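You operate a simulated robot arm through the tools that you are given. There is no shell and no other tool.

Carry out the task below with a simulated robot arm. There is one attempt and no reset: what you move stays moved.

TASK
Reset the emergency knob, shut the vent, switch on and charge the receiver to 125 PSI.
Fine: Shut the vent lever before you press RUN; press STOP once the display shows 125 PSI; door and outlet lever stay shut.

The check looks at the end state, three seconds after you hand in, the way a careful person would. Anything else that was tipped, shoved, dropped, spilled or broken makes it a failure.

THE ROBOT
A 7-joint arm with a two-finger gripper, fixed in place. Base frame: the origin is on the floor under the middle of its stand, x ahead of it, y to its left, z up. Units: mm, rad, N and s.
With the tool pointing down near the work surface it reaches from about 180 to 760 mm from the base axis. Its first joint turns from -2.897 to 2.897 rad. Payload 2.45 kg.
The tool frame sits at the grasp point between the pads (the TCP): z along the fingers, y along the line on which they close. The tips reach 27 mm beyond it. The gripper opens to 80 mm; its body begins 54 mm behind the TCP.
Orientation is that of the tool frame in the base frame, as a unit quaternion [w, x, y, z]. With the fingers straight down and closing along the base's y, the tool's x points along the base's -x, its y along +y and its z along -z.

THE INTERFACE
- The arm moves only by the tool nudge_tool. Its argument "commands" is a list of rows, each a list of 3 entries, a list of its own where there are three numbers: the finger opening in mm, from 0 to 80, then the shift along the base's x, y, z in mm, then the turn, a rotation vector about the base's x, y, z in rad. In form: [[hand, [tx, ty, tz], [rx, ry, rz]], ...]. A call has 1 to 20 rows; each row shifts and turns the commanded pose from where the row before left it. A row lasts 0.2 s, in which the tool goes at most 50 mm and 0.15 rad; a call with a longer step from one row to the next is refused whole, and so is a gripper value outside its range. A pose out of reach is approached as far as the arm can. The call stops where the force on the tool passes 40 N (or 10 N more than at its start, if that is more) or the arm is blocked; 0.2 s more then pass. The fingers move at their own pace (about 153 mm/s each) and stop on an object; they squeeze with about 35 N. The grip force told is the motor's: it shows also when the fingers shut on nothing. Time passes only in rows, and 0.2 s behind the last, so rows that do not move let the fingers close. The reply holds the time, the measured pose of the TCP, the force on the tool along the base axes, the opening and the grip force, in the units named above and with some noise, with the torque about the TCP (base axes, N m) and any sound that the robot's microphone picked up, and new pictures: "show" is both (left out), scene, wrist or none.
- Cameras (640 x 400 px; columns grow to the right, rows downward): "scene" is fixed at [222.2, 493.2, 1585.8]; the picture's right is [-0.99, -0.12, 0.00], its down [-0.05, 0.40, -0.92] and it looks along [0.11, -0.91, -0.40] (base axes); focal length 338 px, centre (320, 200). "wrist" rides on the gripper at [63, 12, -79] in the tool frame; the picture's right is [-0.19, 0.98, 0.00], its down [-0.72, -0.14, -0.68] and it looks along [-0.67, -0.13, 0.73] (tool axes); focal length 226 px, centre (320, 200). There is no depth. A picture from a camera that has moved, and an enlarged one, comes with that camera's place and axes in the base frame and with its lens. The place of the scene camera against the robot may be out by one fixed shift of up to 12 mm in any direction.
- raise_lower(by): moves the trunk up (or, below 0, down) by that many mm; the arm rides with it, the base frame stays. It gives what a move gives, with no picture.
- enlarge(camera, box): a new picture of the part [left, top, right, bottom] of that camera's present view, enlarged. No time passes.
- job_done(): hands the job in; it is judged then, once.

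Nothing tells you positions but the pictures and the camera data. Unless the task says otherwise, let go and move clear before handing in.

The tools are called after "Emit:" as name(argument=value, ...) on one line, values as JSON. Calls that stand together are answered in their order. nudge_tool: Moves the arm, as the interface text tells. Its arguments: {"type":"object","properties":{"commands":{"type":"array","items":{"type":"array"}},"show":{"type":"string","enum":["both","scene","wrist","none"]}},"required":["commands"]} The other tools are called the same way: raise_lower (by) moves the trunk up or down; enlarge (camera, box) takes an enlarged picture of a part of a camera's view; job_done () hands the job in.

At the start:

```text
time_s: 0.0
eef_pos: [201.3, -470.6, 1328.7]
tcp_rot: [0.0, 0.001, 1.0, 0.0]
ft_force: [-0.1, 0.1, -1.0]
ft_torque: [-0.01, 0.0, 0.03]
opening: 80.0
gripper_force: 0.1
trunk travel left (down, up): [-275.0, 265.0]
```

scene: 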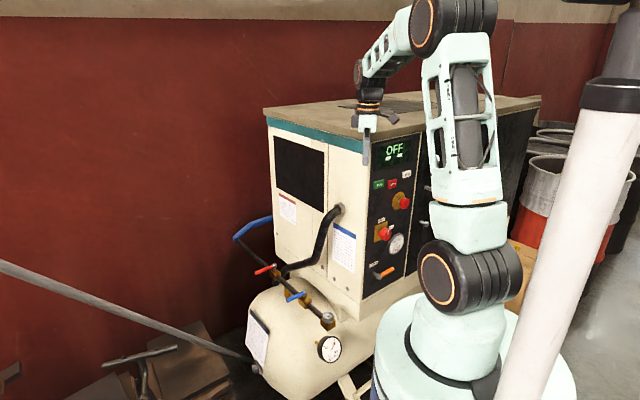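
wrist: 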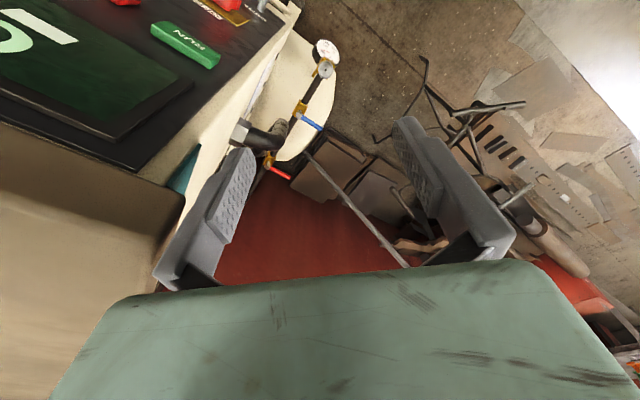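

I see a compressor cabinet with a control panel (display reading OFF, buttons, two red knobs, a gauge) and a receiver tank with valves below. I'll enlarge the pictures to identify each control before moving.

Emit:
enlarge(camera="scene", box=[340, 120, 440, 300])

Emit:
enlarge(camera="scene", box=[220, 190, 370, 370])

Emit:
enlarge(camera="wrist", box=[0, 0, 360, 220])

```text
2.22 times, centred on (390, 210) of scene
camera zoom: at [222.2, 493.2, 1585.8], right [-0.99, -0.12, 0.0], down [-0.05, 0.4, -0.92], along [0.11, -0.91, -0.4], focal length 750 px, centre (164, 178)
```

zoom: 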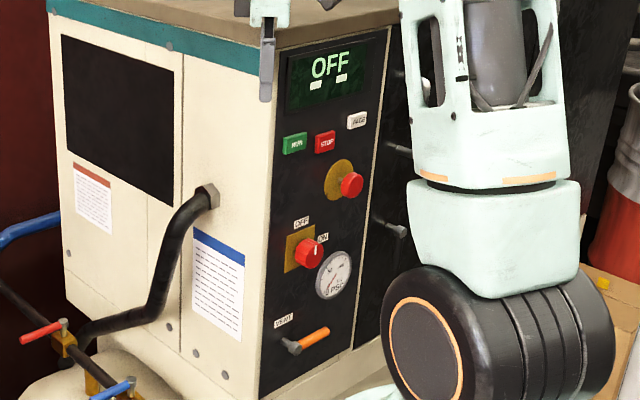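

```text
2.22 times, centred on (295, 280) of scene
camera zoom: at [222.2, 493.2, 1585.8], right [-0.99, -0.12, 0.0], down [-0.05, 0.4, -0.92], along [0.11, -0.91, -0.4], focal length 750 px, centre (376, 22)
```

zoom: 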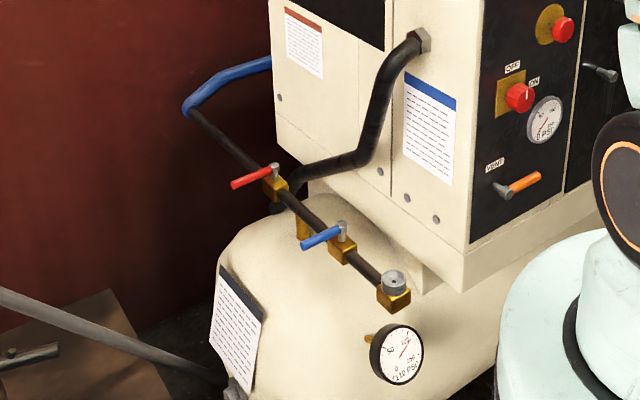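

```text
1.78 times, centred on (180, 110) of wrist
camera zoom: at [137.2, -458.1, 1408.7], right [0.19, 0.98, 0.0], down [0.72, -0.14, 0.68], along [0.67, -0.13, -0.73], focal length 402 px, centre (569, 360)
```

zoom: 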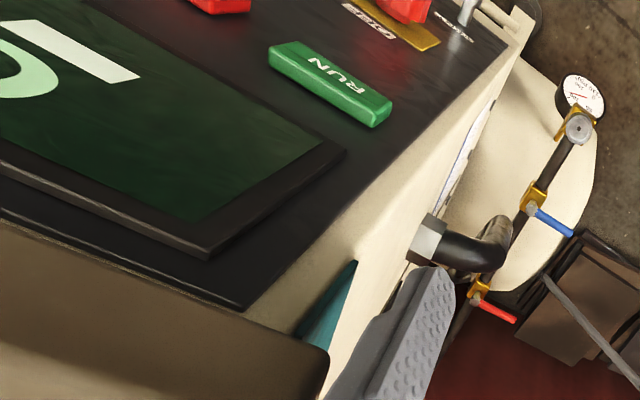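

I take the RUN button to be near (150, -573, 1185). The panel faces roughly (-0.79, 0.62, 0). I'll back away from it, yaw the tool toward the panel, and look again.

Emit:
nudge_tool(commands=[[80, [-30, 20, 0], [0, 0, -0.11]], [80, [-30, 20, 0], [0, 0, -0.11]], [80, [-30, 20, 0], [0, 0, -0.11]], [80, [-30, 20, 0], [0, 0, -0.11]], [80, [-30, 15, 0], [0, 0, -0.11]], [80, [-30, 15, 0], [0, 0, -0.11]]])

```text
time_s: 1.4
eef_pos: [23.4, -361.0, 1322.8]
tcp_rot: [-0.008, 0.321, 0.947, 0.008]
ft_force: [0.0, -0.8, 0.6]
ft_torque: [-0.03, -0.03, 0.0]
opening: 80.1
gripper_force: 0.1
trunk travel left (down, up): [-275.0, 265.0]
camera wrist: at [-18.6, -313.3, 1404.0], right [0.75, 0.66, 0.0], down [0.49, -0.56, 0.67], along [0.44, -0.5, -0.75], focal length 226 px, centre (320, 200)
```

scene: 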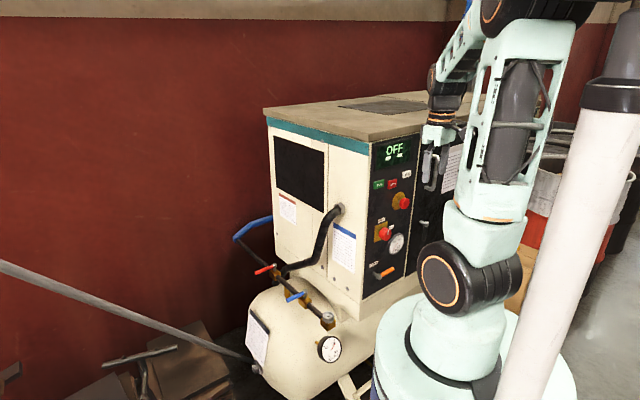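
wrist: 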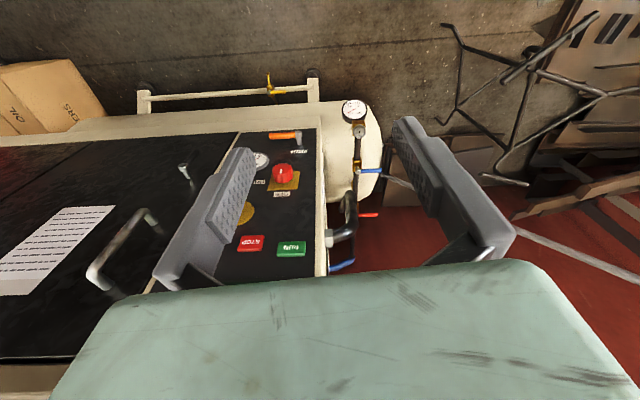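

The tool is now about lined up with the panel. A door with a handle sits to the right of the panel as you face it. I'll pitch the tool up to look at the panel more squarely.

Emit:
nudge_tool(commands=[[80, [-10, 8, -10], [-0.08, -0.1, 0]], [80, [-10, 8, -10], [-0.08, -0.1, 0]], [80, [-10, 8, -10], [-0.08, -0.1, 0]], [80, [0, 0, -10], [-0.08, -0.1, 0]], [80, [0, 0, -10], [-0.08, -0.1, 0]], [80, [0, 0, -10], [-0.04, -0.05, 0]]])

```text
time_s: 2.2
eef_pos: [2.7, -346.0, 1254.5]
tcp_rot: [0.09, 0.321, 0.943, -0.005]
ft_force: [0.6, 0.7, -0.5]
ft_torque: [0.03, -0.01, -0.01]
opening: 80.0
gripper_force: 0.1
trunk travel left (down, up): [-275.0, 265.0]
stopped in row 3: the arm was blocked; the commanded pose is now the measured one
camera wrist: at [-52.5, -291.3, 1324.9], right [0.74, 0.66, 0.08], down [0.36, -0.5, 0.79], along [0.56, -0.56, -0.61], focal length 226 px, centre (320, 200)
```

scene: 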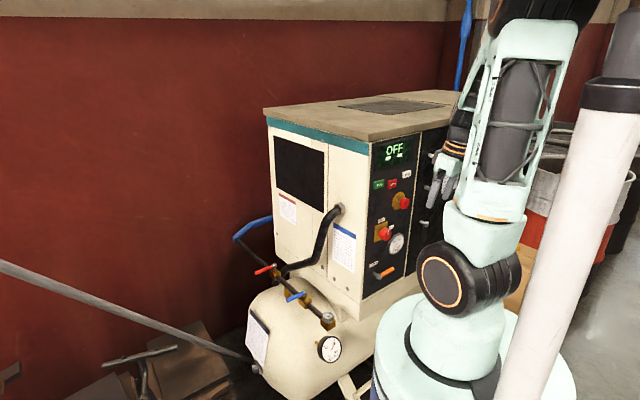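
wrist: 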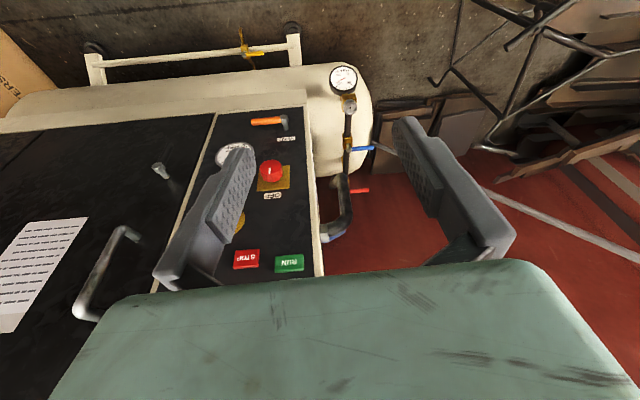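

The last move stopped early, probably at a joint limit because the arm is folded so close to its base. Before repositioning I'll enlarge the current views to read the panel details.

Emit:
enlarge(camera="wrist", box=[150, 90, 330, 280])

Emit:
enlarge(camera="scene", box=[355, 130, 435, 210])

Emit:
enlarge(camera="scene", box=[355, 210, 435, 290])

Emit:
enlarge(camera="scene", box=[320, 210, 370, 280])

```text
2.11 times, centred on (240, 185) of wrist
camera zoom: at [-52.5, -291.3, 1324.9], right [0.74, 0.66, 0.08], down [0.36, -0.5, 0.79], along [0.56, -0.56, -0.61], focal length 476 px, centre (488, 232)
```

zoom: 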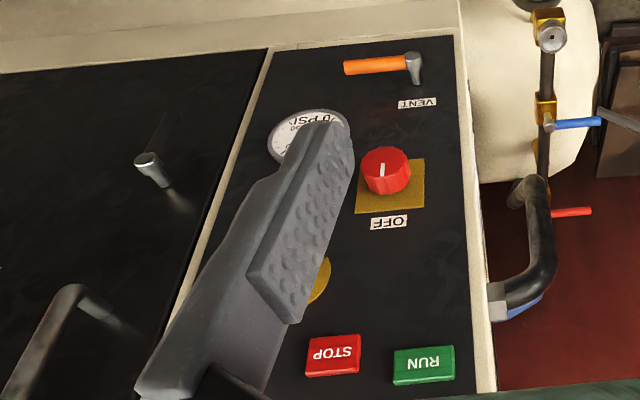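

```text
5.00 times, centred on (395, 170) of scene
camera zoom: at [222.2, 493.2, 1585.8], right [-0.99, -0.12, 0.0], down [-0.05, 0.4, -0.92], along [0.11, -0.91, -0.4], focal length 1688 px, centre (-55, 350)
```

zoom: 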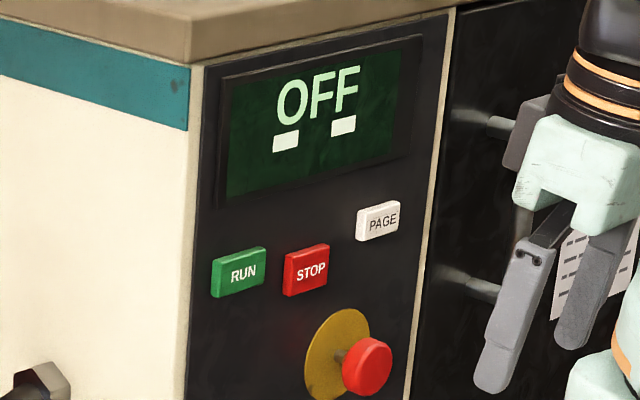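

```text
5.00 times, centred on (395, 250) of scene
camera zoom: at [222.2, 493.2, 1585.8], right [-0.99, -0.12, 0.0], down [-0.05, 0.4, -0.92], along [0.11, -0.91, -0.4], focal length 1688 px, centre (-55, -50)
```

zoom: 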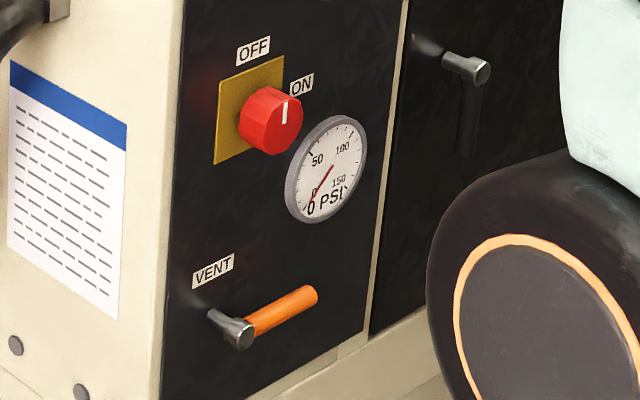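

```text
5.71 times, centred on (345, 245) of scene
camera zoom: at [222.2, 493.2, 1585.8], right [-0.99, -0.12, 0.0], down [-0.05, 0.4, -0.92], along [0.11, -0.91, -0.4], focal length 1929 px, centre (177, -57)
```

zoom: 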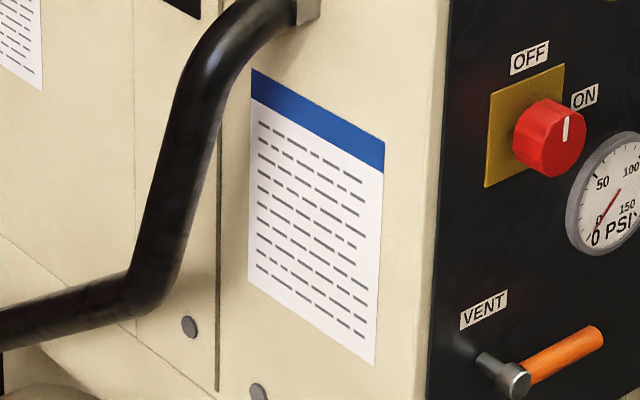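

OFF is straight above the selector and ON is to its right. The vent lever points right, the E-stop is a red mushroom on a shaft, and the tank manifold levers lie across their pipe, so they are shut. I'll lower the trunk so the tool can point horizontally at the panel.

Emit:
raise_lower(by=-150)

```text
time_s: 3.9
eef_pos: [2.2, -344.0, 1106.7]
tcp_rot: [0.089, 0.321, 0.943, -0.004]
ft_force: [0.4, -0.7, 0.1]
ft_torque: [0.0, 0.01, 0.01]
opening: 80.1
gripper_force: 0.1
trunk travel left (down, up): [-125.0, 415.0]
```

Emit:
nudge_tool(commands=[[80, [16, -12, 6], [-0.08, -0.1, 0]], [80, [16, -12, 8], [-0.08, -0.1, 0]], [80, [16, -12, 10], [-0.08, -0.1, 0]], [80, [16, -12, 12], [-0.08, -0.1, 0]]])

```text
time_s: 4.9
eef_pos: [67.3, -392.3, 1141.2]
tcp_rot: [0.32, 0.298, 0.895, -0.089]
ft_force: [-0.4, 0.3, 0.6]
ft_torque: [0.03, -0.01, -0.01]
opening: 79.8
gripper_force: 0.0
trunk travel left (down, up): [-125.0, 415.0]
camera wrist: at [-6.4, -324.3, 1163.2], right [0.7, 0.7, 0.15], down [0.0, -0.22, 0.98], along [0.72, -0.68, -0.15], focal length 226 px, centre (320, 200)
```

scene: 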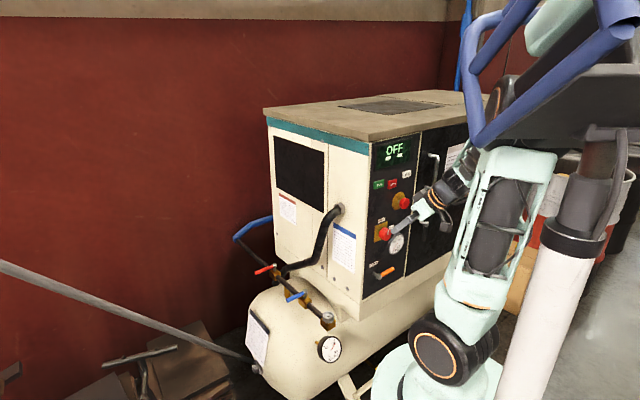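
wrist: 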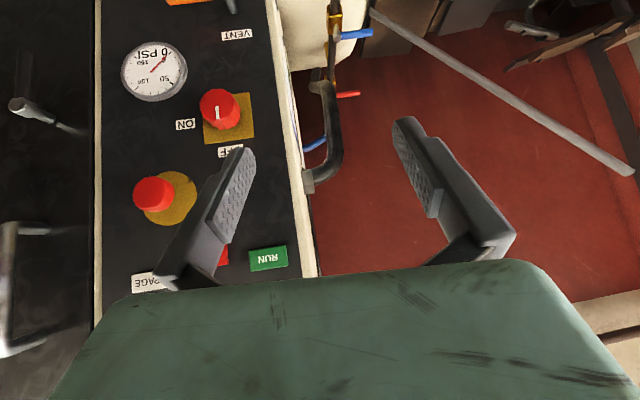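

The panel is now in clear view. I'll enlarge it to measure the controls.

Emit:
enlarge(camera="wrist", box=[90, 0, 330, 150])

Emit:
enlarge(camera="wrist", box=[90, 140, 330, 290])

Emit:
enlarge(camera="scene", box=[365, 130, 445, 210])

```text
2.67 times, centred on (210, 75) of wrist
camera zoom: at [-6.4, -324.3, 1163.2], right [0.7, 0.7, 0.15], down [0.0, -0.22, 0.98], along [0.72, -0.68, -0.15], focal length 603 px, centre (613, 533)
```

zoom: 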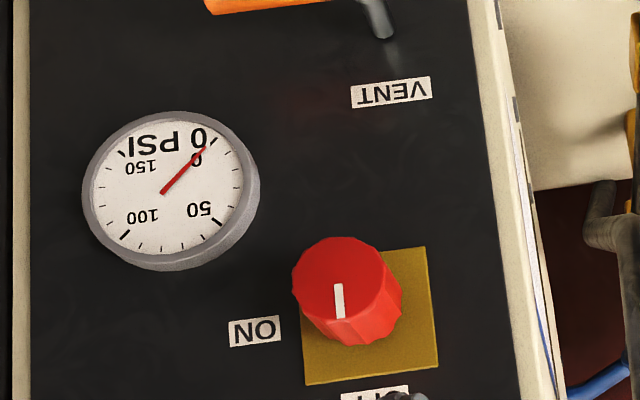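

```text
2.67 times, centred on (210, 215) of wrist
camera zoom: at [-6.4, -324.3, 1163.2], right [0.7, 0.7, 0.15], down [0.0, -0.22, 0.98], along [0.72, -0.68, -0.15], focal length 603 px, centre (613, 160)
```

zoom: 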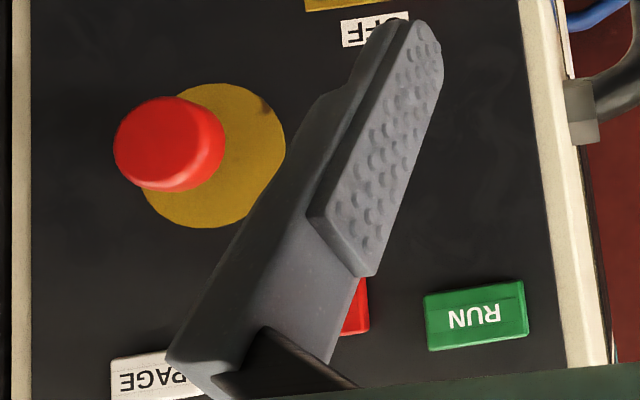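

```text
5.00 times, centred on (405, 170) of scene
camera zoom: at [222.2, 493.2, 1585.8], right [-0.99, -0.12, 0.0], down [-0.05, 0.4, -0.92], along [0.11, -0.91, -0.4], focal length 1688 px, centre (-105, 350)
```

zoom: 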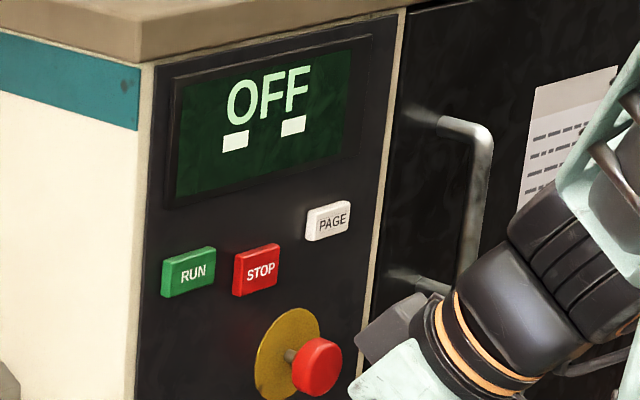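

RUN's face is near (150, -574, 1181), the OFF label near (129, -601, 1034) and the VENT label near (145, -583, 858). I'll keep pitching the tool toward horizontal while edging forward and up.

Emit:
nudge_tool(commands=[[80, [10, -9, 12], [-0.094, -0.104, 0]], [80, [10, -9, 12], [-0.094, -0.104, 0]], [80, [10, -9, 12], [-0.094, -0.104, 0]], [80, [5, -4, 12], [-0.094, -0.104, 0]]])

```text
time_s: 5.9
eef_pos: [101.6, -424.2, 1192.6]
tcp_rot: [0.553, 0.244, 0.773, -0.194]
ft_force: [-0.1, -0.4, -0.4]
ft_torque: [-0.04, 0.01, 0.03]
opening: 80.0
gripper_force: 0.0
trunk travel left (down, up): [-125.0, 415.0]
camera wrist: at [30.5, -357.6, 1157.3], right [0.63, 0.76, 0.15], down [-0.41, 0.16, 0.9], along [0.66, -0.63, 0.41], focal length 226 px, centre (320, 200)
```

scene: 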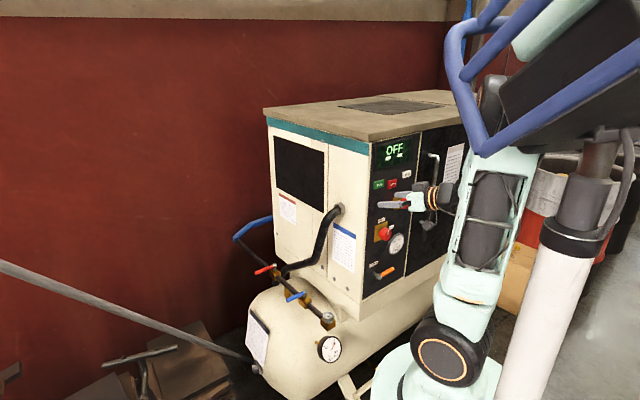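
wrist: 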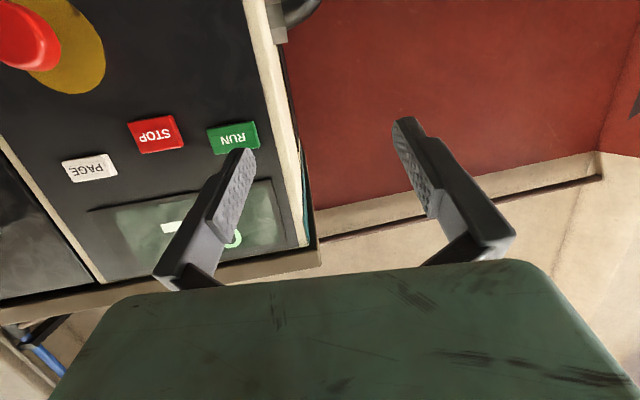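

Emit:
enlarge(camera="wrist", box=[0, 100, 330, 310])

Emit:
enlarge(camera="scene", box=[355, 130, 445, 210])

```text
1.90 times, centred on (165, 205) of wrist
camera zoom: at [30.5, -357.6, 1157.3], right [0.63, 0.76, 0.15], down [-0.41, 0.16, 0.9], along [0.66, -0.63, 0.41], focal length 431 px, centre (615, 190)
```

zoom: 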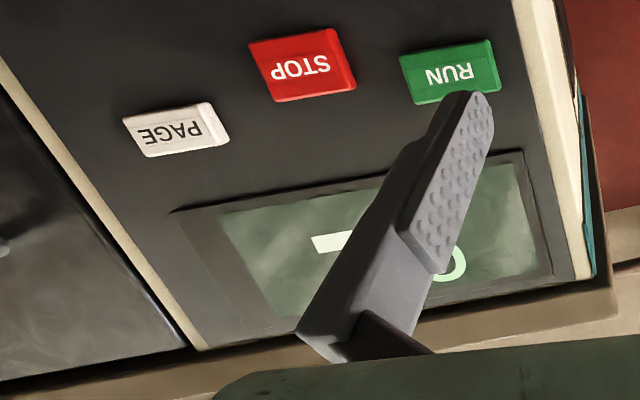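

```text
5.00 times, centred on (400, 170) of scene
camera zoom: at [222.2, 493.2, 1585.8], right [-0.99, -0.12, 0.0], down [-0.05, 0.4, -0.92], along [0.11, -0.91, -0.4], focal length 1688 px, centre (-80, 350)
```

zoom: 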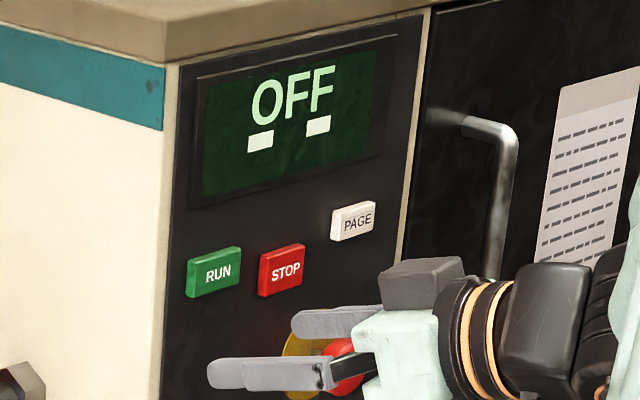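

With the panel normal at 45°, (-0.71, 0.71, 0), all my views agree: the E-stop axis is near z = 1087, the selector near 987 and the vent pivot near 818. I'll bring the tool in front of the E-stop, pointing straight at the panel.

Emit:
nudge_tool(commands=[[80, [-23, -30, -21], [-0.037, -0.052, -0.029]], [80, [-23, -30, -21], [-0.037, -0.052, -0.029]], [80, [-23, -30, -21], [-0.037, -0.052, -0.029]], [80, [-23, -30, -21], [-0.037, -0.052, -0.029]], [80, [-23, -30, -21], [-0.037, -0.052, -0.029]]])

```text
time_s: 7.1
eef_pos: [-15.4, -574.2, 1086.7]
tcp_rot: [0.652, 0.27, 0.655, -0.269]
ft_force: [0.3, 0.2, 0.2]
ft_torque: [0.0, -0.02, 0.0]
opening: 80.1
gripper_force: 0.0
trunk travel left (down, up): [-125.0, 415.0]
camera wrist: at [-63.3, -508.1, 1023.5], right [0.69, 0.69, 0.19], down [-0.58, 0.38, 0.72], along [0.43, -0.61, 0.67], focal length 226 px, centre (320, 200)
```

scene: 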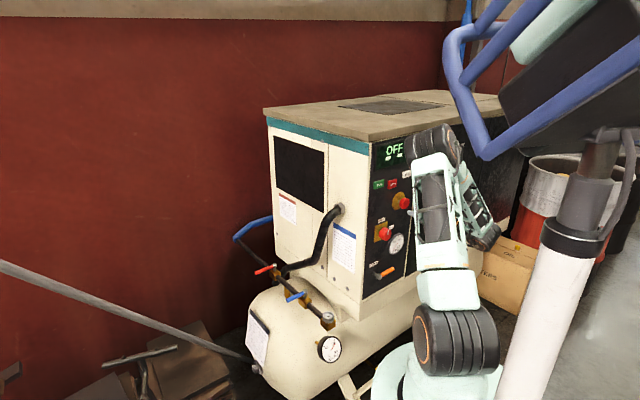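
wrist: 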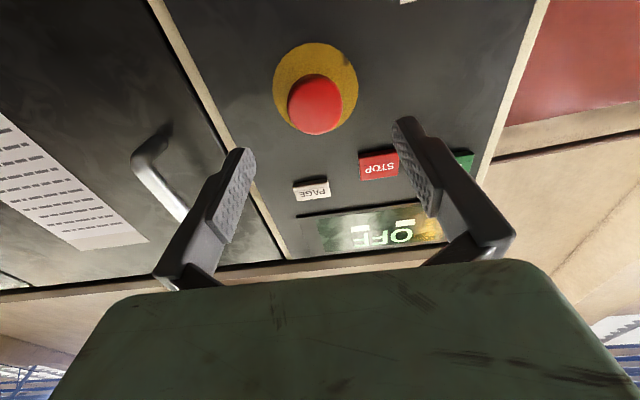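

The tool now points straight at the E-stop. I'll enlarge the wrist view to refine its position.

Emit:
enlarge(camera="wrist", box=[240, 20, 440, 145])

```text
3.20 times, centred on (340, 82) of wrist
camera zoom: at [-63.3, -508.1, 1023.5], right [0.69, 0.69, 0.19], down [-0.58, 0.38, 0.72], along [0.43, -0.61, 0.67], focal length 723 px, centre (256, 576)
```

zoom: 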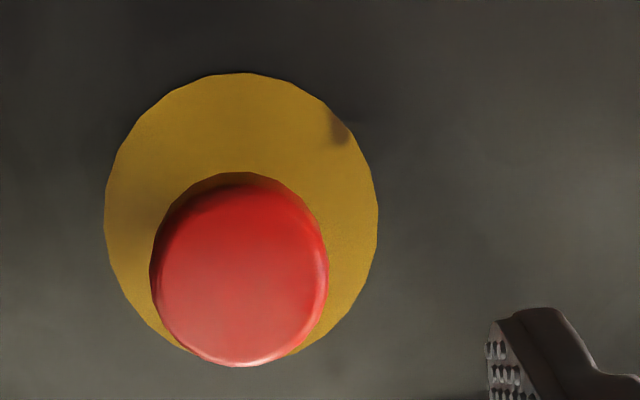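

The E-stop head looks about 41 mm wide, centred at z ≈ 1085, standing about 20–38 mm off the panel. I'll advance with the fingers open around it.

Emit:
nudge_tool(commands=[[80, [15, -15.5, -0.5], [0, 0, 0]], [80, [15, -15.5, -0.5], [0, 0, 0]], [80, [15, -15.5, -0.4], [0, 0, 0]], [80, [14.6, -15.3, -0.3], [0, 0, 0]], [80, [0, 0, 0], [0, 0, 0]]])

```text
time_s: 8.3
eef_pos: [42.9, -635.2, 1084.7]
tcp_rot: [0.652, 0.271, 0.655, -0.27]
ft_force: [-11.8, 15.6, -1.6]
ft_torque: [-0.18, 0.03, -0.06]
opening: 77.8
gripper_force: 0.1
trunk travel left (down, up): [-125.0, 415.0]
camera wrist: at [-5.3, -568.3, 1022.7], right [0.69, 0.69, 0.19], down [-0.58, 0.38, 0.72], along [0.43, -0.61, 0.66], focal length 226 px, centre (320, 200)
```

scene: 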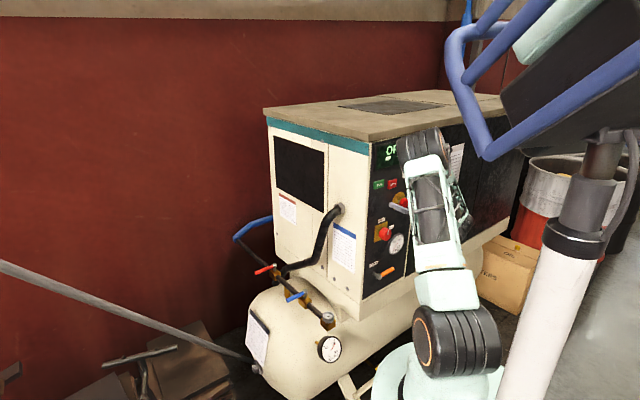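
wrist: 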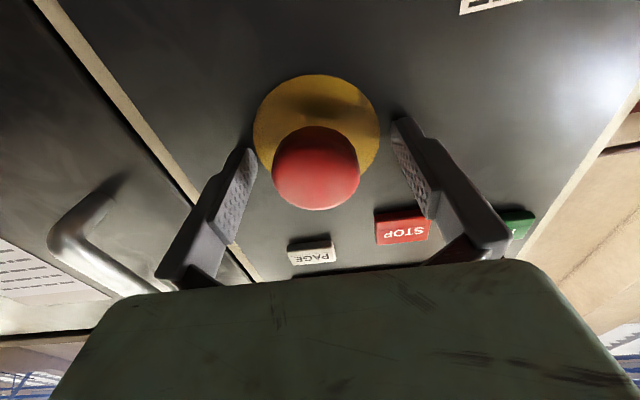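

I feel about 19 N pushing back along the panel normal, so the fingertips seem to be touching the panel sooner than I estimated. I'll look closely before doing anything else.

Emit:
enlarge(camera="wrist", box=[160, 60, 480, 260])

Emit:
enlarge(camera="scene", box=[360, 150, 480, 230])

```text
2.00 times, centred on (320, 160) of wrist
camera zoom: at [-5.3, -568.3, 1022.7], right [0.69, 0.69, 0.19], down [-0.58, 0.38, 0.72], along [0.43, -0.61, 0.66], focal length 452 px, centre (320, 280)
```

zoom: 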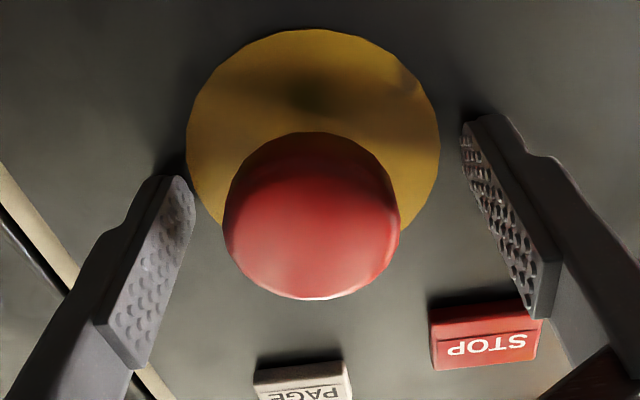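

```text
5.00 times, centred on (420, 190) of scene
camera zoom: at [222.2, 493.2, 1585.8], right [-0.99, -0.12, 0.0], down [-0.05, 0.4, -0.92], along [0.11, -0.91, -0.4], focal length 1688 px, centre (-180, 250)
```

zoom: 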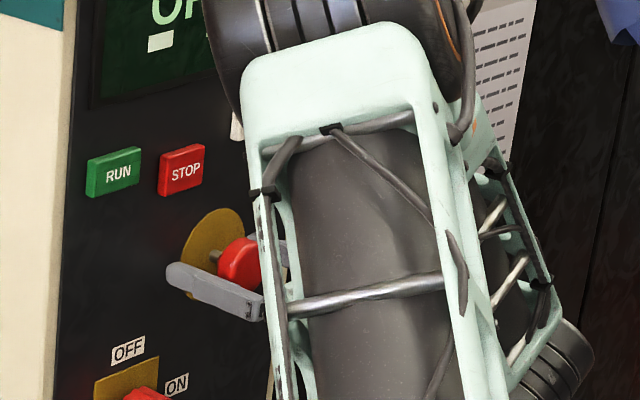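

The head sits about 2 mm to the side of the finger centre line. I'll back off 5 mm to relieve the contact, centre on it, and then close on the head.

Emit:
nudge_tool(commands=[[80, [-5.4, 2.6, 0], [0, 0, 0]], [80, [0, 0, 0], [0, 0, 0]], [50, [0, 0, 0], [0, 0, 0]], [30, [0, 0, 0], [0, 0, 0]], [30, [0, 0, 0], [0, 0, 0]]], show="wrist")

```text
time_s: 9.5
eef_pos: [39.2, -633.6, 1084.9]
tcp_rot: [0.651, 0.27, 0.656, -0.269]
ft_force: [-2.6, -6.7, 2.9]
ft_torque: [-0.09, 0.0, -0.2]
opening: 40.3
gripper_force: 45.2
trunk travel left (down, up): [-125.0, 415.0]
camera wrist: at [-8.7, -567.9, 1022.7], right [0.69, 0.69, 0.19], down [-0.58, 0.38, 0.72], along [0.43, -0.61, 0.67], focal length 226 px, centre (320, 200)
```

wrist: 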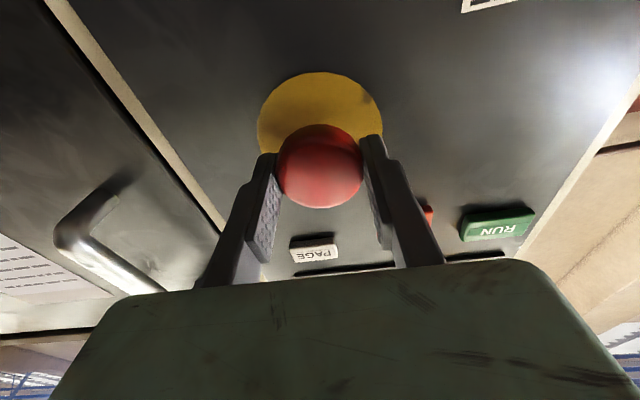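

The head is gripped at 40 mm. I'll twist it gently clockwise as seen facing the panel and watch the torque.

Emit:
nudge_tool(commands=[[30, [0, 0, 0], [0.07, -0.07, 0]], [30, [0, 0, 0], [0.07, -0.07, 0]], [30, [0, 0, 0], [0.07, -0.07, 0]], [30, [0, 0, 0], [0, 0, 0]]], show="wrist")

```text
time_s: 10.5
eef_pos: [40.0, -633.7, 1084.9]
tcp_rot: [0.685, 0.364, 0.608, -0.169]
ft_force: [-4.9, -6.2, -0.3]
ft_torque: [-0.38, 0.24, -0.21]
opening: 39.3
gripper_force: 45.1
trunk travel left (down, up): [-125.0, 415.0]
camera wrist: at [4.1, -555.1, 1028.5], right [0.62, 0.62, 0.47], down [-0.73, 0.23, 0.65], along [0.29, -0.75, 0.6], focal length 226 px, centre (320, 200)
```

wrist: 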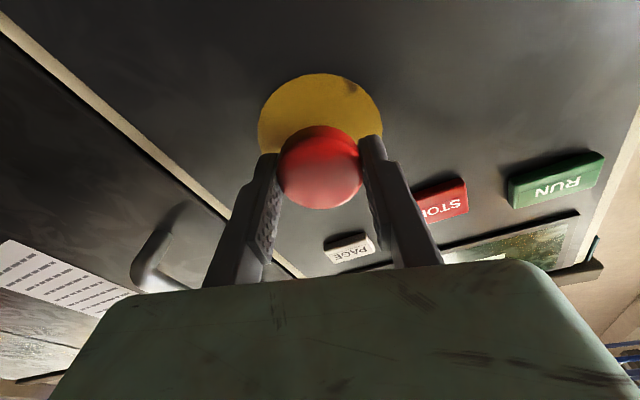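

Emit:
nudge_tool(commands=[[30, [0, 0, 0], [0.07, -0.07, 0]], [30, [0, 0, 0], [0.07, -0.07, 0]], [30, [0, 0, 0], [0.07, -0.07, 0]], [30, [0, 0, 0], [0, 0, 0]]], show="wrist")

Emit:
enlarge(camera="wrist", box=[220, 50, 420, 240])

```text
time_s: 11.5
eef_pos: [39.7, -633.8, 1085.2]
tcp_rot: [0.703, 0.45, 0.547, -0.064]
ft_force: [-4.3, -6.9, -1.8]
ft_torque: [0.25, -0.03, -0.04]
opening: 40.1
gripper_force: 45.2
trunk travel left (down, up): [-125.0, 415.0]
camera wrist: at [15.2, -544.2, 1039.5], right [0.5, 0.5, 0.71], down [-0.85, 0.11, 0.52], along [0.18, -0.86, 0.48], focal length 226 px, centre (320, 200)
```

wrist: 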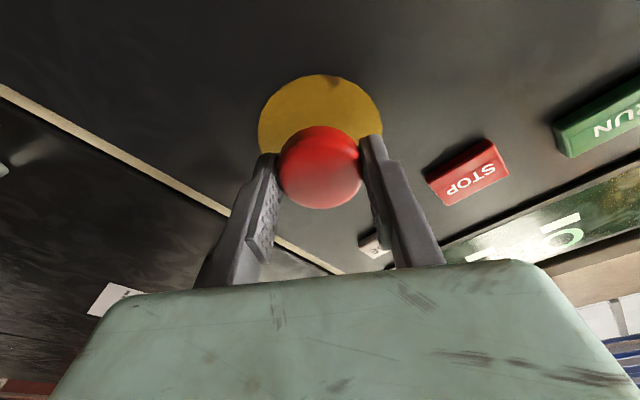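

```text
2.11 times, centred on (320, 145) of wrist
camera zoom: at [15.2, -544.2, 1039.5], right [0.5, 0.5, 0.71], down [-0.85, 0.11, 0.52], along [0.18, -0.86, 0.48], focal length 476 px, centre (320, 316)
```

zoom: 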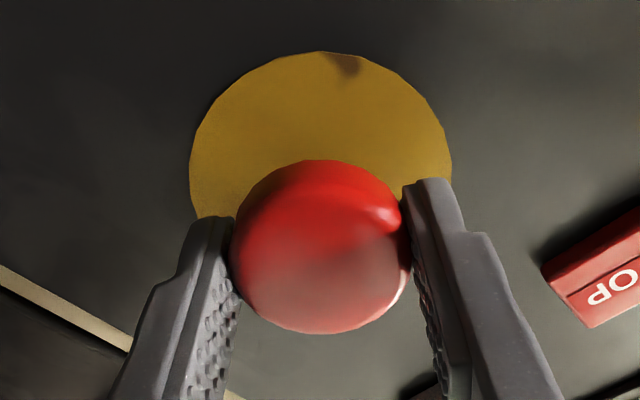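

Emit:
nudge_tool(commands=[[30, [0, 0, 0], [0.07, -0.07, 0]], [30, [0, 0, 0], [0.07, -0.07, 0]], [30, [0, 0, 0], [0, 0, 0]]], show="both")

```text
time_s: 12.3
eef_pos: [40.7, -632.8, 1084.4]
tcp_rot: [0.706, 0.501, 0.5, 0.005]
ft_force: [-1.9, -6.7, -3.5]
ft_torque: [-0.09, 0.16, -0.16]
opening: 39.4
gripper_force: 44.8
trunk travel left (down, up): [-125.0, 415.0]
camera wrist: at [21.0, -538.4, 1049.4], right [0.39, 0.39, 0.83], down [-0.91, 0.04, 0.4], along [0.12, -0.92, 0.37], focal length 226 px, centre (320, 200)
```

scene: 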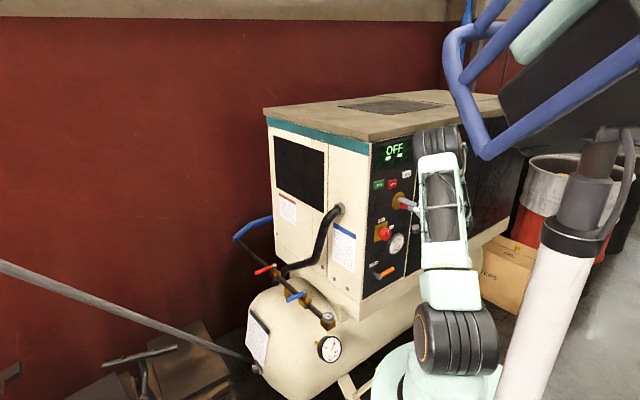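
wrist: 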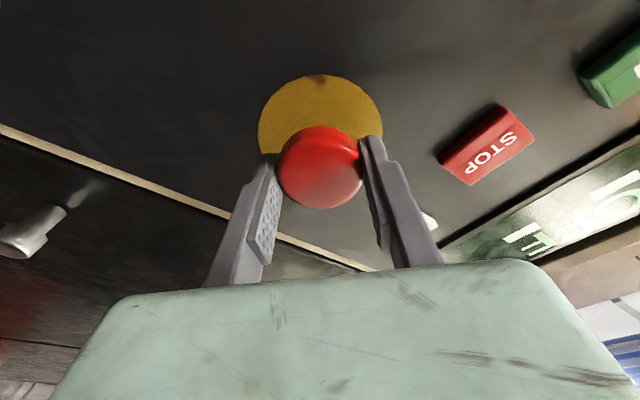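

Emit:
enlarge(camera="scene", box=[365, 165, 445, 225])

Emit:
enlarge(camera="wrist", box=[220, 50, 420, 240])

```text
6.67 times, centred on (405, 195) of scene
camera zoom: at [222.2, 493.2, 1585.8], right [-0.99, -0.12, 0.0], down [-0.05, 0.4, -0.92], along [0.11, -0.91, -0.4], focal length 2251 px, centre (-247, 233)
```

zoom: 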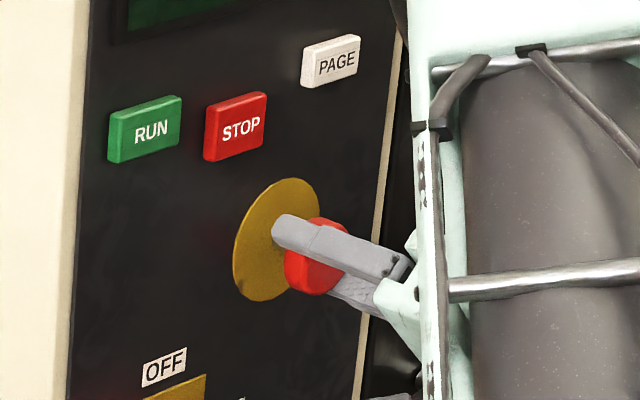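

```text
2.11 times, centred on (320, 145) of wrist
camera zoom: at [21.0, -538.4, 1049.4], right [0.39, 0.39, 0.83], down [-0.91, 0.04, 0.4], along [0.12, -0.92, 0.37], focal length 476 px, centre (320, 316)
```

zoom: 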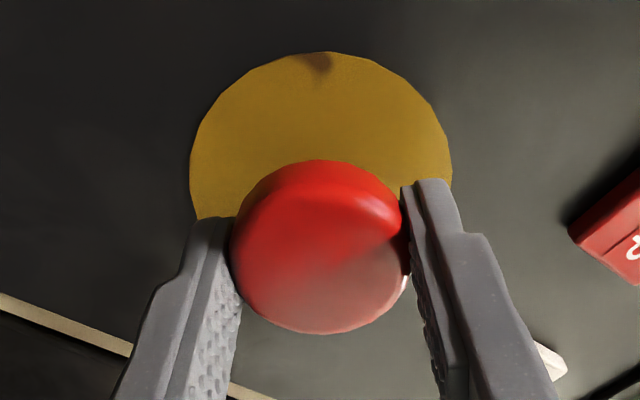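

The torque went up and then fell, which could mean either a release or a slip. While still holding the head, I'll pull gently outward to feel whether it's free.

Emit:
nudge_tool(commands=[[30, [-2, 2, 0], [0, 0, 0]], [30, [-2, 2, 0], [0, 0, 0]], [30, [0, 0, 0], [0, 0, 0]]], show="wrist")

```text
time_s: 13.1
eef_pos: [35.2, -628.3, 1085.6]
tcp_rot: [0.706, 0.502, 0.5, 0.005]
ft_force: [-2.9, -3.6, -5.4]
ft_torque: [-0.07, -0.08, -0.23]
opening: 39.5
gripper_force: 44.4
trunk travel left (down, up): [-125.0, 415.0]
camera wrist: at [16.5, -534.0, 1049.3], right [0.39, 0.39, 0.83], down [-0.91, 0.04, 0.41], along [0.12, -0.92, 0.37], focal length 226 px, centre (320, 200)
```

wrist: 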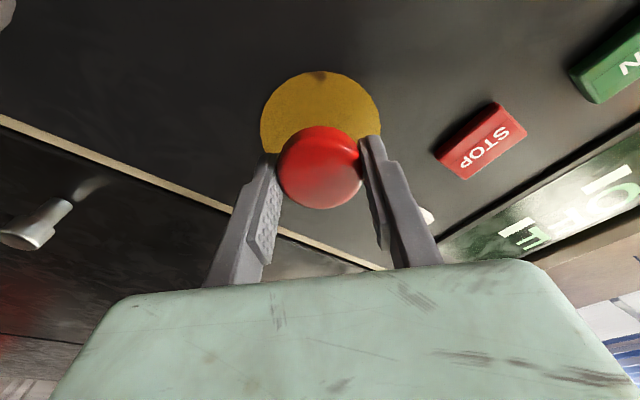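

The knob slides out with the grip and almost no resistance. I'll keep pulling gently until it reaches its stop.

Emit:
nudge_tool(commands=[[30, [-2, 2, 0], [0, 0, 0]], [30, [-2, 2, 0], [0, 0, 0]], [30, [0, 0, 0], [0, 0, 0]]], show="wrist")

```text
time_s: 13.9
eef_pos: [30.8, -624.5, 1084.6]
tcp_rot: [0.706, 0.501, 0.5, 0.005]
ft_force: [-4.2, -1.1, -7.4]
ft_torque: [0.09, 0.23, 0.06]
opening: 39.8
gripper_force: 45.0
trunk travel left (down, up): [-125.0, 415.0]
camera wrist: at [12.5, -530.0, 1049.3], right [0.39, 0.39, 0.83], down [-0.91, 0.04, 0.41], along [0.12, -0.92, 0.37], focal length 226 px, centre (320, 200)
```

wrist: 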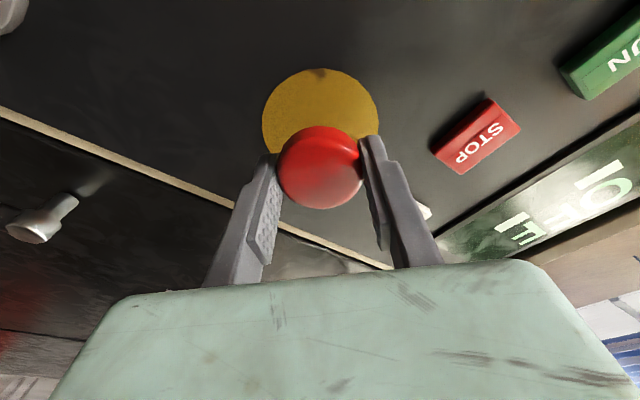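

Emit:
nudge_tool(commands=[[30, [-2, 2, 0], [0, 0, 0]], [30, [-2, 2, 0], [0, 0, 0]], [30, [0, 0, 0], [0, 0, 0]]], show="both")

Emit:
enlarge(camera="scene", box=[365, 165, 445, 225])

```text
time_s: 14.7
eef_pos: [30.2, -622.2, 1084.5]
tcp_rot: [0.706, 0.5, 0.501, 0.004]
ft_force: [8.5, -17.9, -4.6]
ft_torque: [-0.05, -0.02, -0.22]
opening: 39.8
gripper_force: 45.3
trunk travel left (down, up): [-125.0, 415.0]
camera wrist: at [10.4, -528.1, 1049.2], right [0.39, 0.39, 0.83], down [-0.91, 0.04, 0.41], along [0.12, -0.92, 0.37], focal length 226 px, centre (320, 200)
```

scene: 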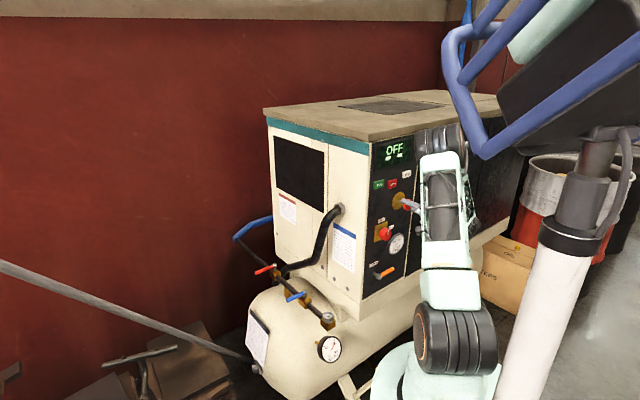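
wrist: 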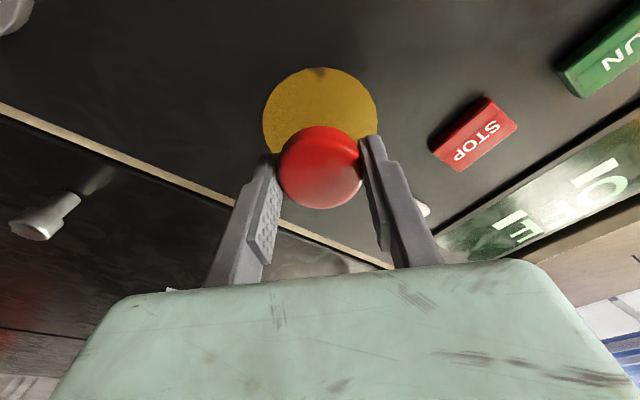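

```text
6.67 times, centred on (405, 195) of scene
camera zoom: at [222.2, 493.2, 1585.8], right [-0.99, -0.12, 0.0], down [-0.05, 0.4, -0.92], along [0.11, -0.91, -0.4], focal length 2251 px, centre (-247, 233)
```

zoom: 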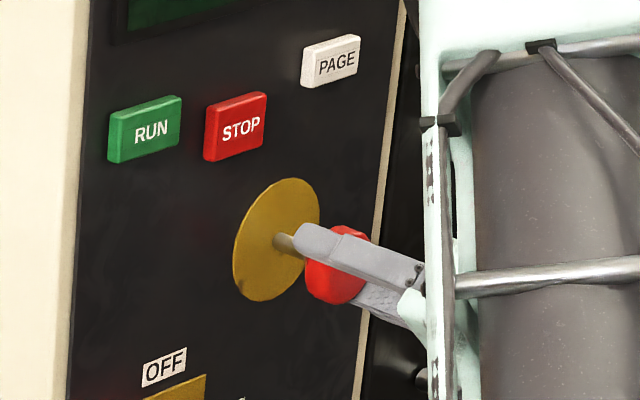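

The knob came out about 15 mm and hit its outer stop, so it has been pulled to reset. I'll open the fingers, back off along the normal, and see whether it stays out.

Emit:
nudge_tool(commands=[[60, [0, 0, 0], [0, 0, 0]], [80, [0, 0, 0], [0, 0, 0]], [80, [0, 0, 0], [0, 0, 0]], [80, [-14, 14, 0], [0, 0, 0]], [80, [-20, 20, 0], [0, 0, 0]], [80, [-20, 20, 0], [0, 0, 0]]], show="both")

Emit:
enlarge(camera="scene", box=[365, 165, 445, 225])

```text
time_s: 16.1
eef_pos: [-25.3, -567.0, 1085.9]
tcp_rot: [0.707, 0.5, 0.501, 0.003]
ft_force: [1.3, -0.1, 0.5]
ft_torque: [-0.02, 0.0, -0.01]
opening: 79.9
gripper_force: 0.0
trunk travel left (down, up): [-125.0, 415.0]
camera wrist: at [-44.6, -472.2, 1050.7], right [0.39, 0.39, 0.83], down [-0.91, 0.04, 0.41], along [0.12, -0.92, 0.38], focal length 226 px, centre (320, 200)
```

scene: 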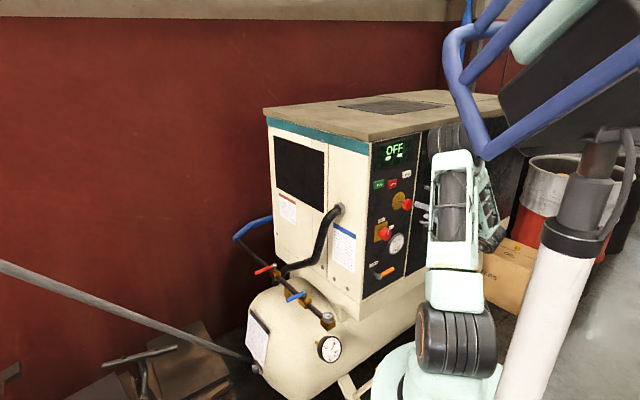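
wrist: 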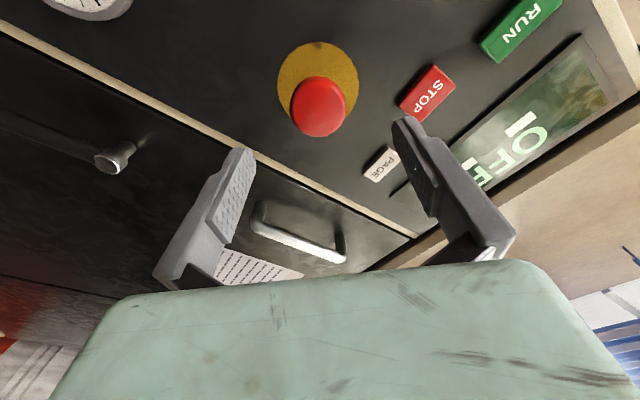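

```text
6.67 times, centred on (405, 195) of scene
camera zoom: at [222.2, 493.2, 1585.8], right [-0.99, -0.12, 0.0], down [-0.05, 0.4, -0.92], along [0.11, -0.91, -0.4], focal length 2251 px, centre (-247, 233)
```

zoom: 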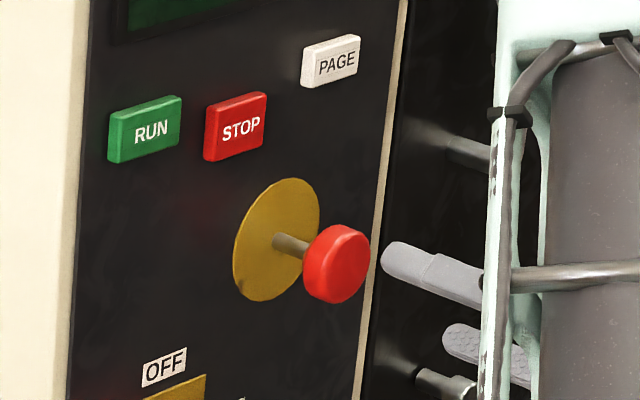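

The knob stays out on its shaft, so the E-stop is reset. Next is the vent lever, with its pivot near z = 818 and its handle pointing right. I'll undo the wrist roll, close the fingers, and move to above the handle in front of the panel.

Emit:
nudge_tool(commands=[[40, [7.6, 4.6, -36], [-0.094, 0.094, 0]], [0, [7.6, 4.6, -36], [-0.094, 0.094, 0]], [0, [7.6, 4.6, -36], [-0.094, 0.094, 0]], [0, [7.6, 4.6, -36], [-0.094, 0.094, 0]], [0, [7.6, 4.6, -36], [-0.094, 0.094, 0]], [0, [7.6, 4.6, -36], [-0.094, 0.094, 0]]], show="both")

```text
time_s: 17.5
eef_pos: [21.1, -541.1, 869.5]
tcp_rot: [0.651, 0.267, 0.657, -0.272]
ft_force: [0.2, 0.1, 0.0]
ft_torque: [-0.01, 0.02, 0.0]
opening: 0.2
gripper_force: 30.1
trunk travel left (down, up): [-125.0, 415.0]
camera wrist: at [-28.2, -475.2, 806.2], right [0.69, 0.7, 0.18], down [-0.58, 0.38, 0.72], along [0.43, -0.61, 0.67], focal length 226 px, centre (320, 200)
```

scene: 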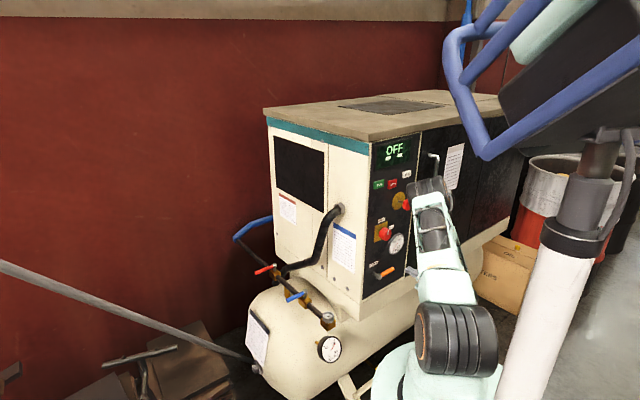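
wrist: 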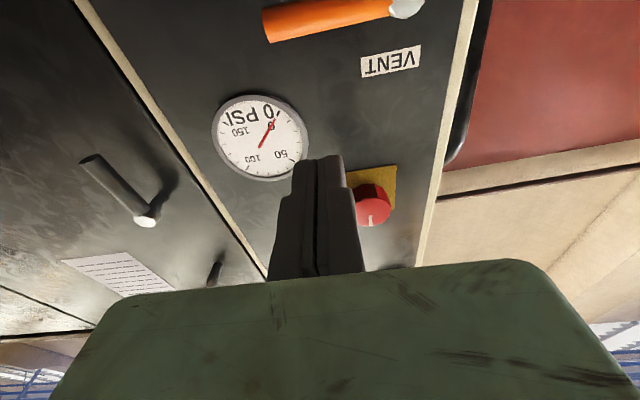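

The lever's pivot is at about s = 308 along the panel, with the tip at about 390 and z ≈ 818. I'll bring the closed fingertips in just above the handle, near its outer end.

Emit:
nudge_tool(commands=[[0, [16, -18, -2], [0, 0, 0]], [0, [16, -18, -2], [0, 0, 0]], [0, [16, -18, -2], [0, 0, 0]], [0, [0, 0, -10], [0, 0, 0]], [0, [0, 0, -5], [0, 0, 0]]], show="both")

```text
time_s: 18.7
eef_pos: [67.1, -594.6, 848.8]
tcp_rot: [0.651, 0.267, 0.657, -0.27]
ft_force: [-0.1, -0.2, 0.0]
ft_torque: [0.01, 0.01, -0.02]
opening: 0.3
gripper_force: 29.6
trunk travel left (down, up): [-125.0, 415.0]
camera wrist: at [19.2, -528.2, 785.5], right [0.69, 0.7, 0.19], down [-0.58, 0.38, 0.72], along [0.43, -0.61, 0.67], focal length 226 px, centre (320, 200)
```

scene: 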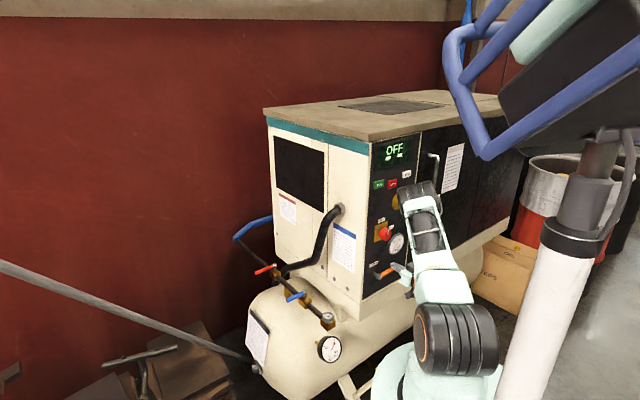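
wrist: 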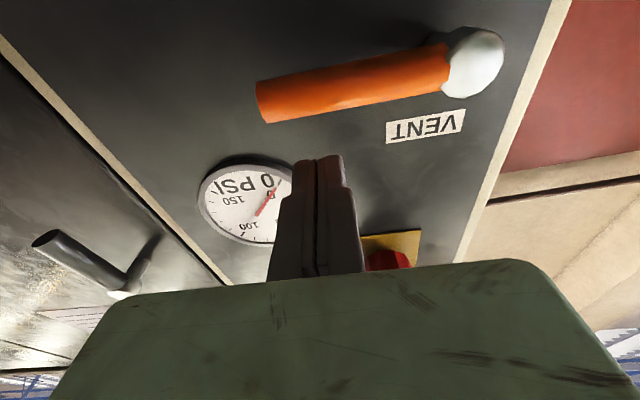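

The fingertips are above the handle. I'll push down slowly to feel whether the lever swings that way.

Emit:
nudge_tool(commands=[[0, [0, 0, -5], [0, 0, 0]], [0, [0, 0, -5], [0, 0, 0]], [0, [0, 0, -4], [0, 0, 0]], [0, [0, 0, -4], [0, 0, 0]], [0, [0, 0, -4], [0, 0, 0]]], show="wrist")

```text
time_s: 19.9
eef_pos: [67.4, -593.5, 826.7]
tcp_rot: [0.651, 0.268, 0.656, -0.271]
ft_force: [-0.8, 0.8, 0.3]
ft_torque: [0.03, 0.01, 0.01]
opening: 0.0
gripper_force: 29.9
trunk travel left (down, up): [-125.0, 415.0]
camera wrist: at [18.8, -528.0, 763.8], right [0.69, 0.7, 0.19], down [-0.58, 0.38, 0.72], along [0.43, -0.61, 0.67], focal length 226 px, centre (320, 200)
```

wrist: 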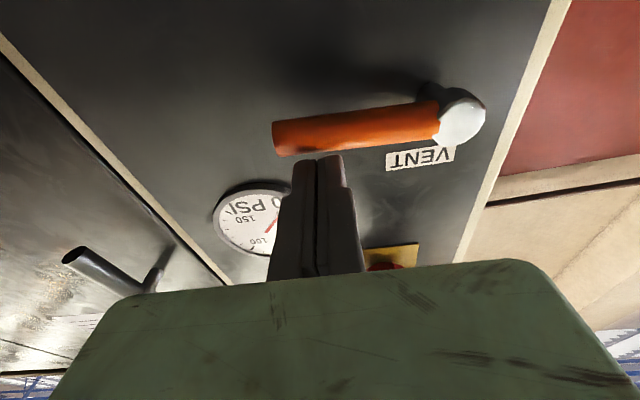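

Emit:
enlarge(camera="scene", box=[360, 240, 430, 295])

Emit:
enlarge(camera="wrist", box=[240, 60, 500, 220])

```text
7.27 times, centred on (395, 268) of scene
camera zoom: at [222.2, 493.2, 1585.8], right [-0.99, -0.12, 0.0], down [-0.05, 0.4, -0.92], along [0.11, -0.91, -0.4], focal length 2456 px, centre (-226, -291)
```

zoom: 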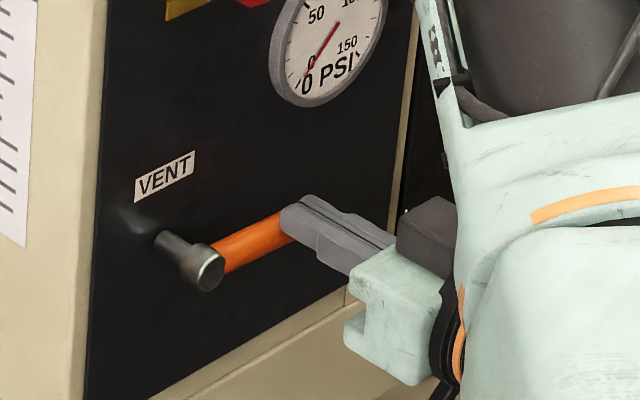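

```text
2.46 times, centred on (370, 140) of wrist
camera zoom: at [18.8, -528.0, 763.8], right [0.69, 0.7, 0.19], down [-0.58, 0.38, 0.72], along [0.43, -0.61, 0.67], focal length 556 px, centre (197, 348)
```

zoom: 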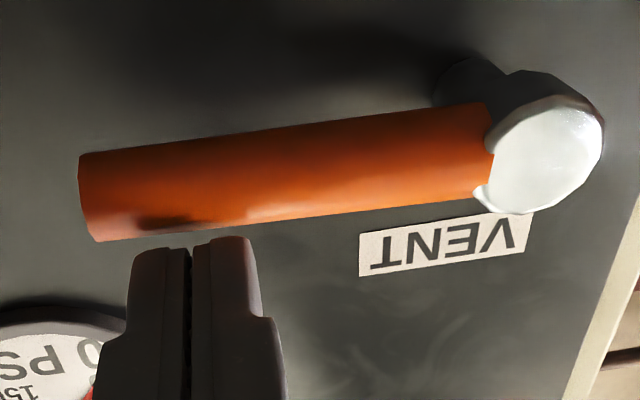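

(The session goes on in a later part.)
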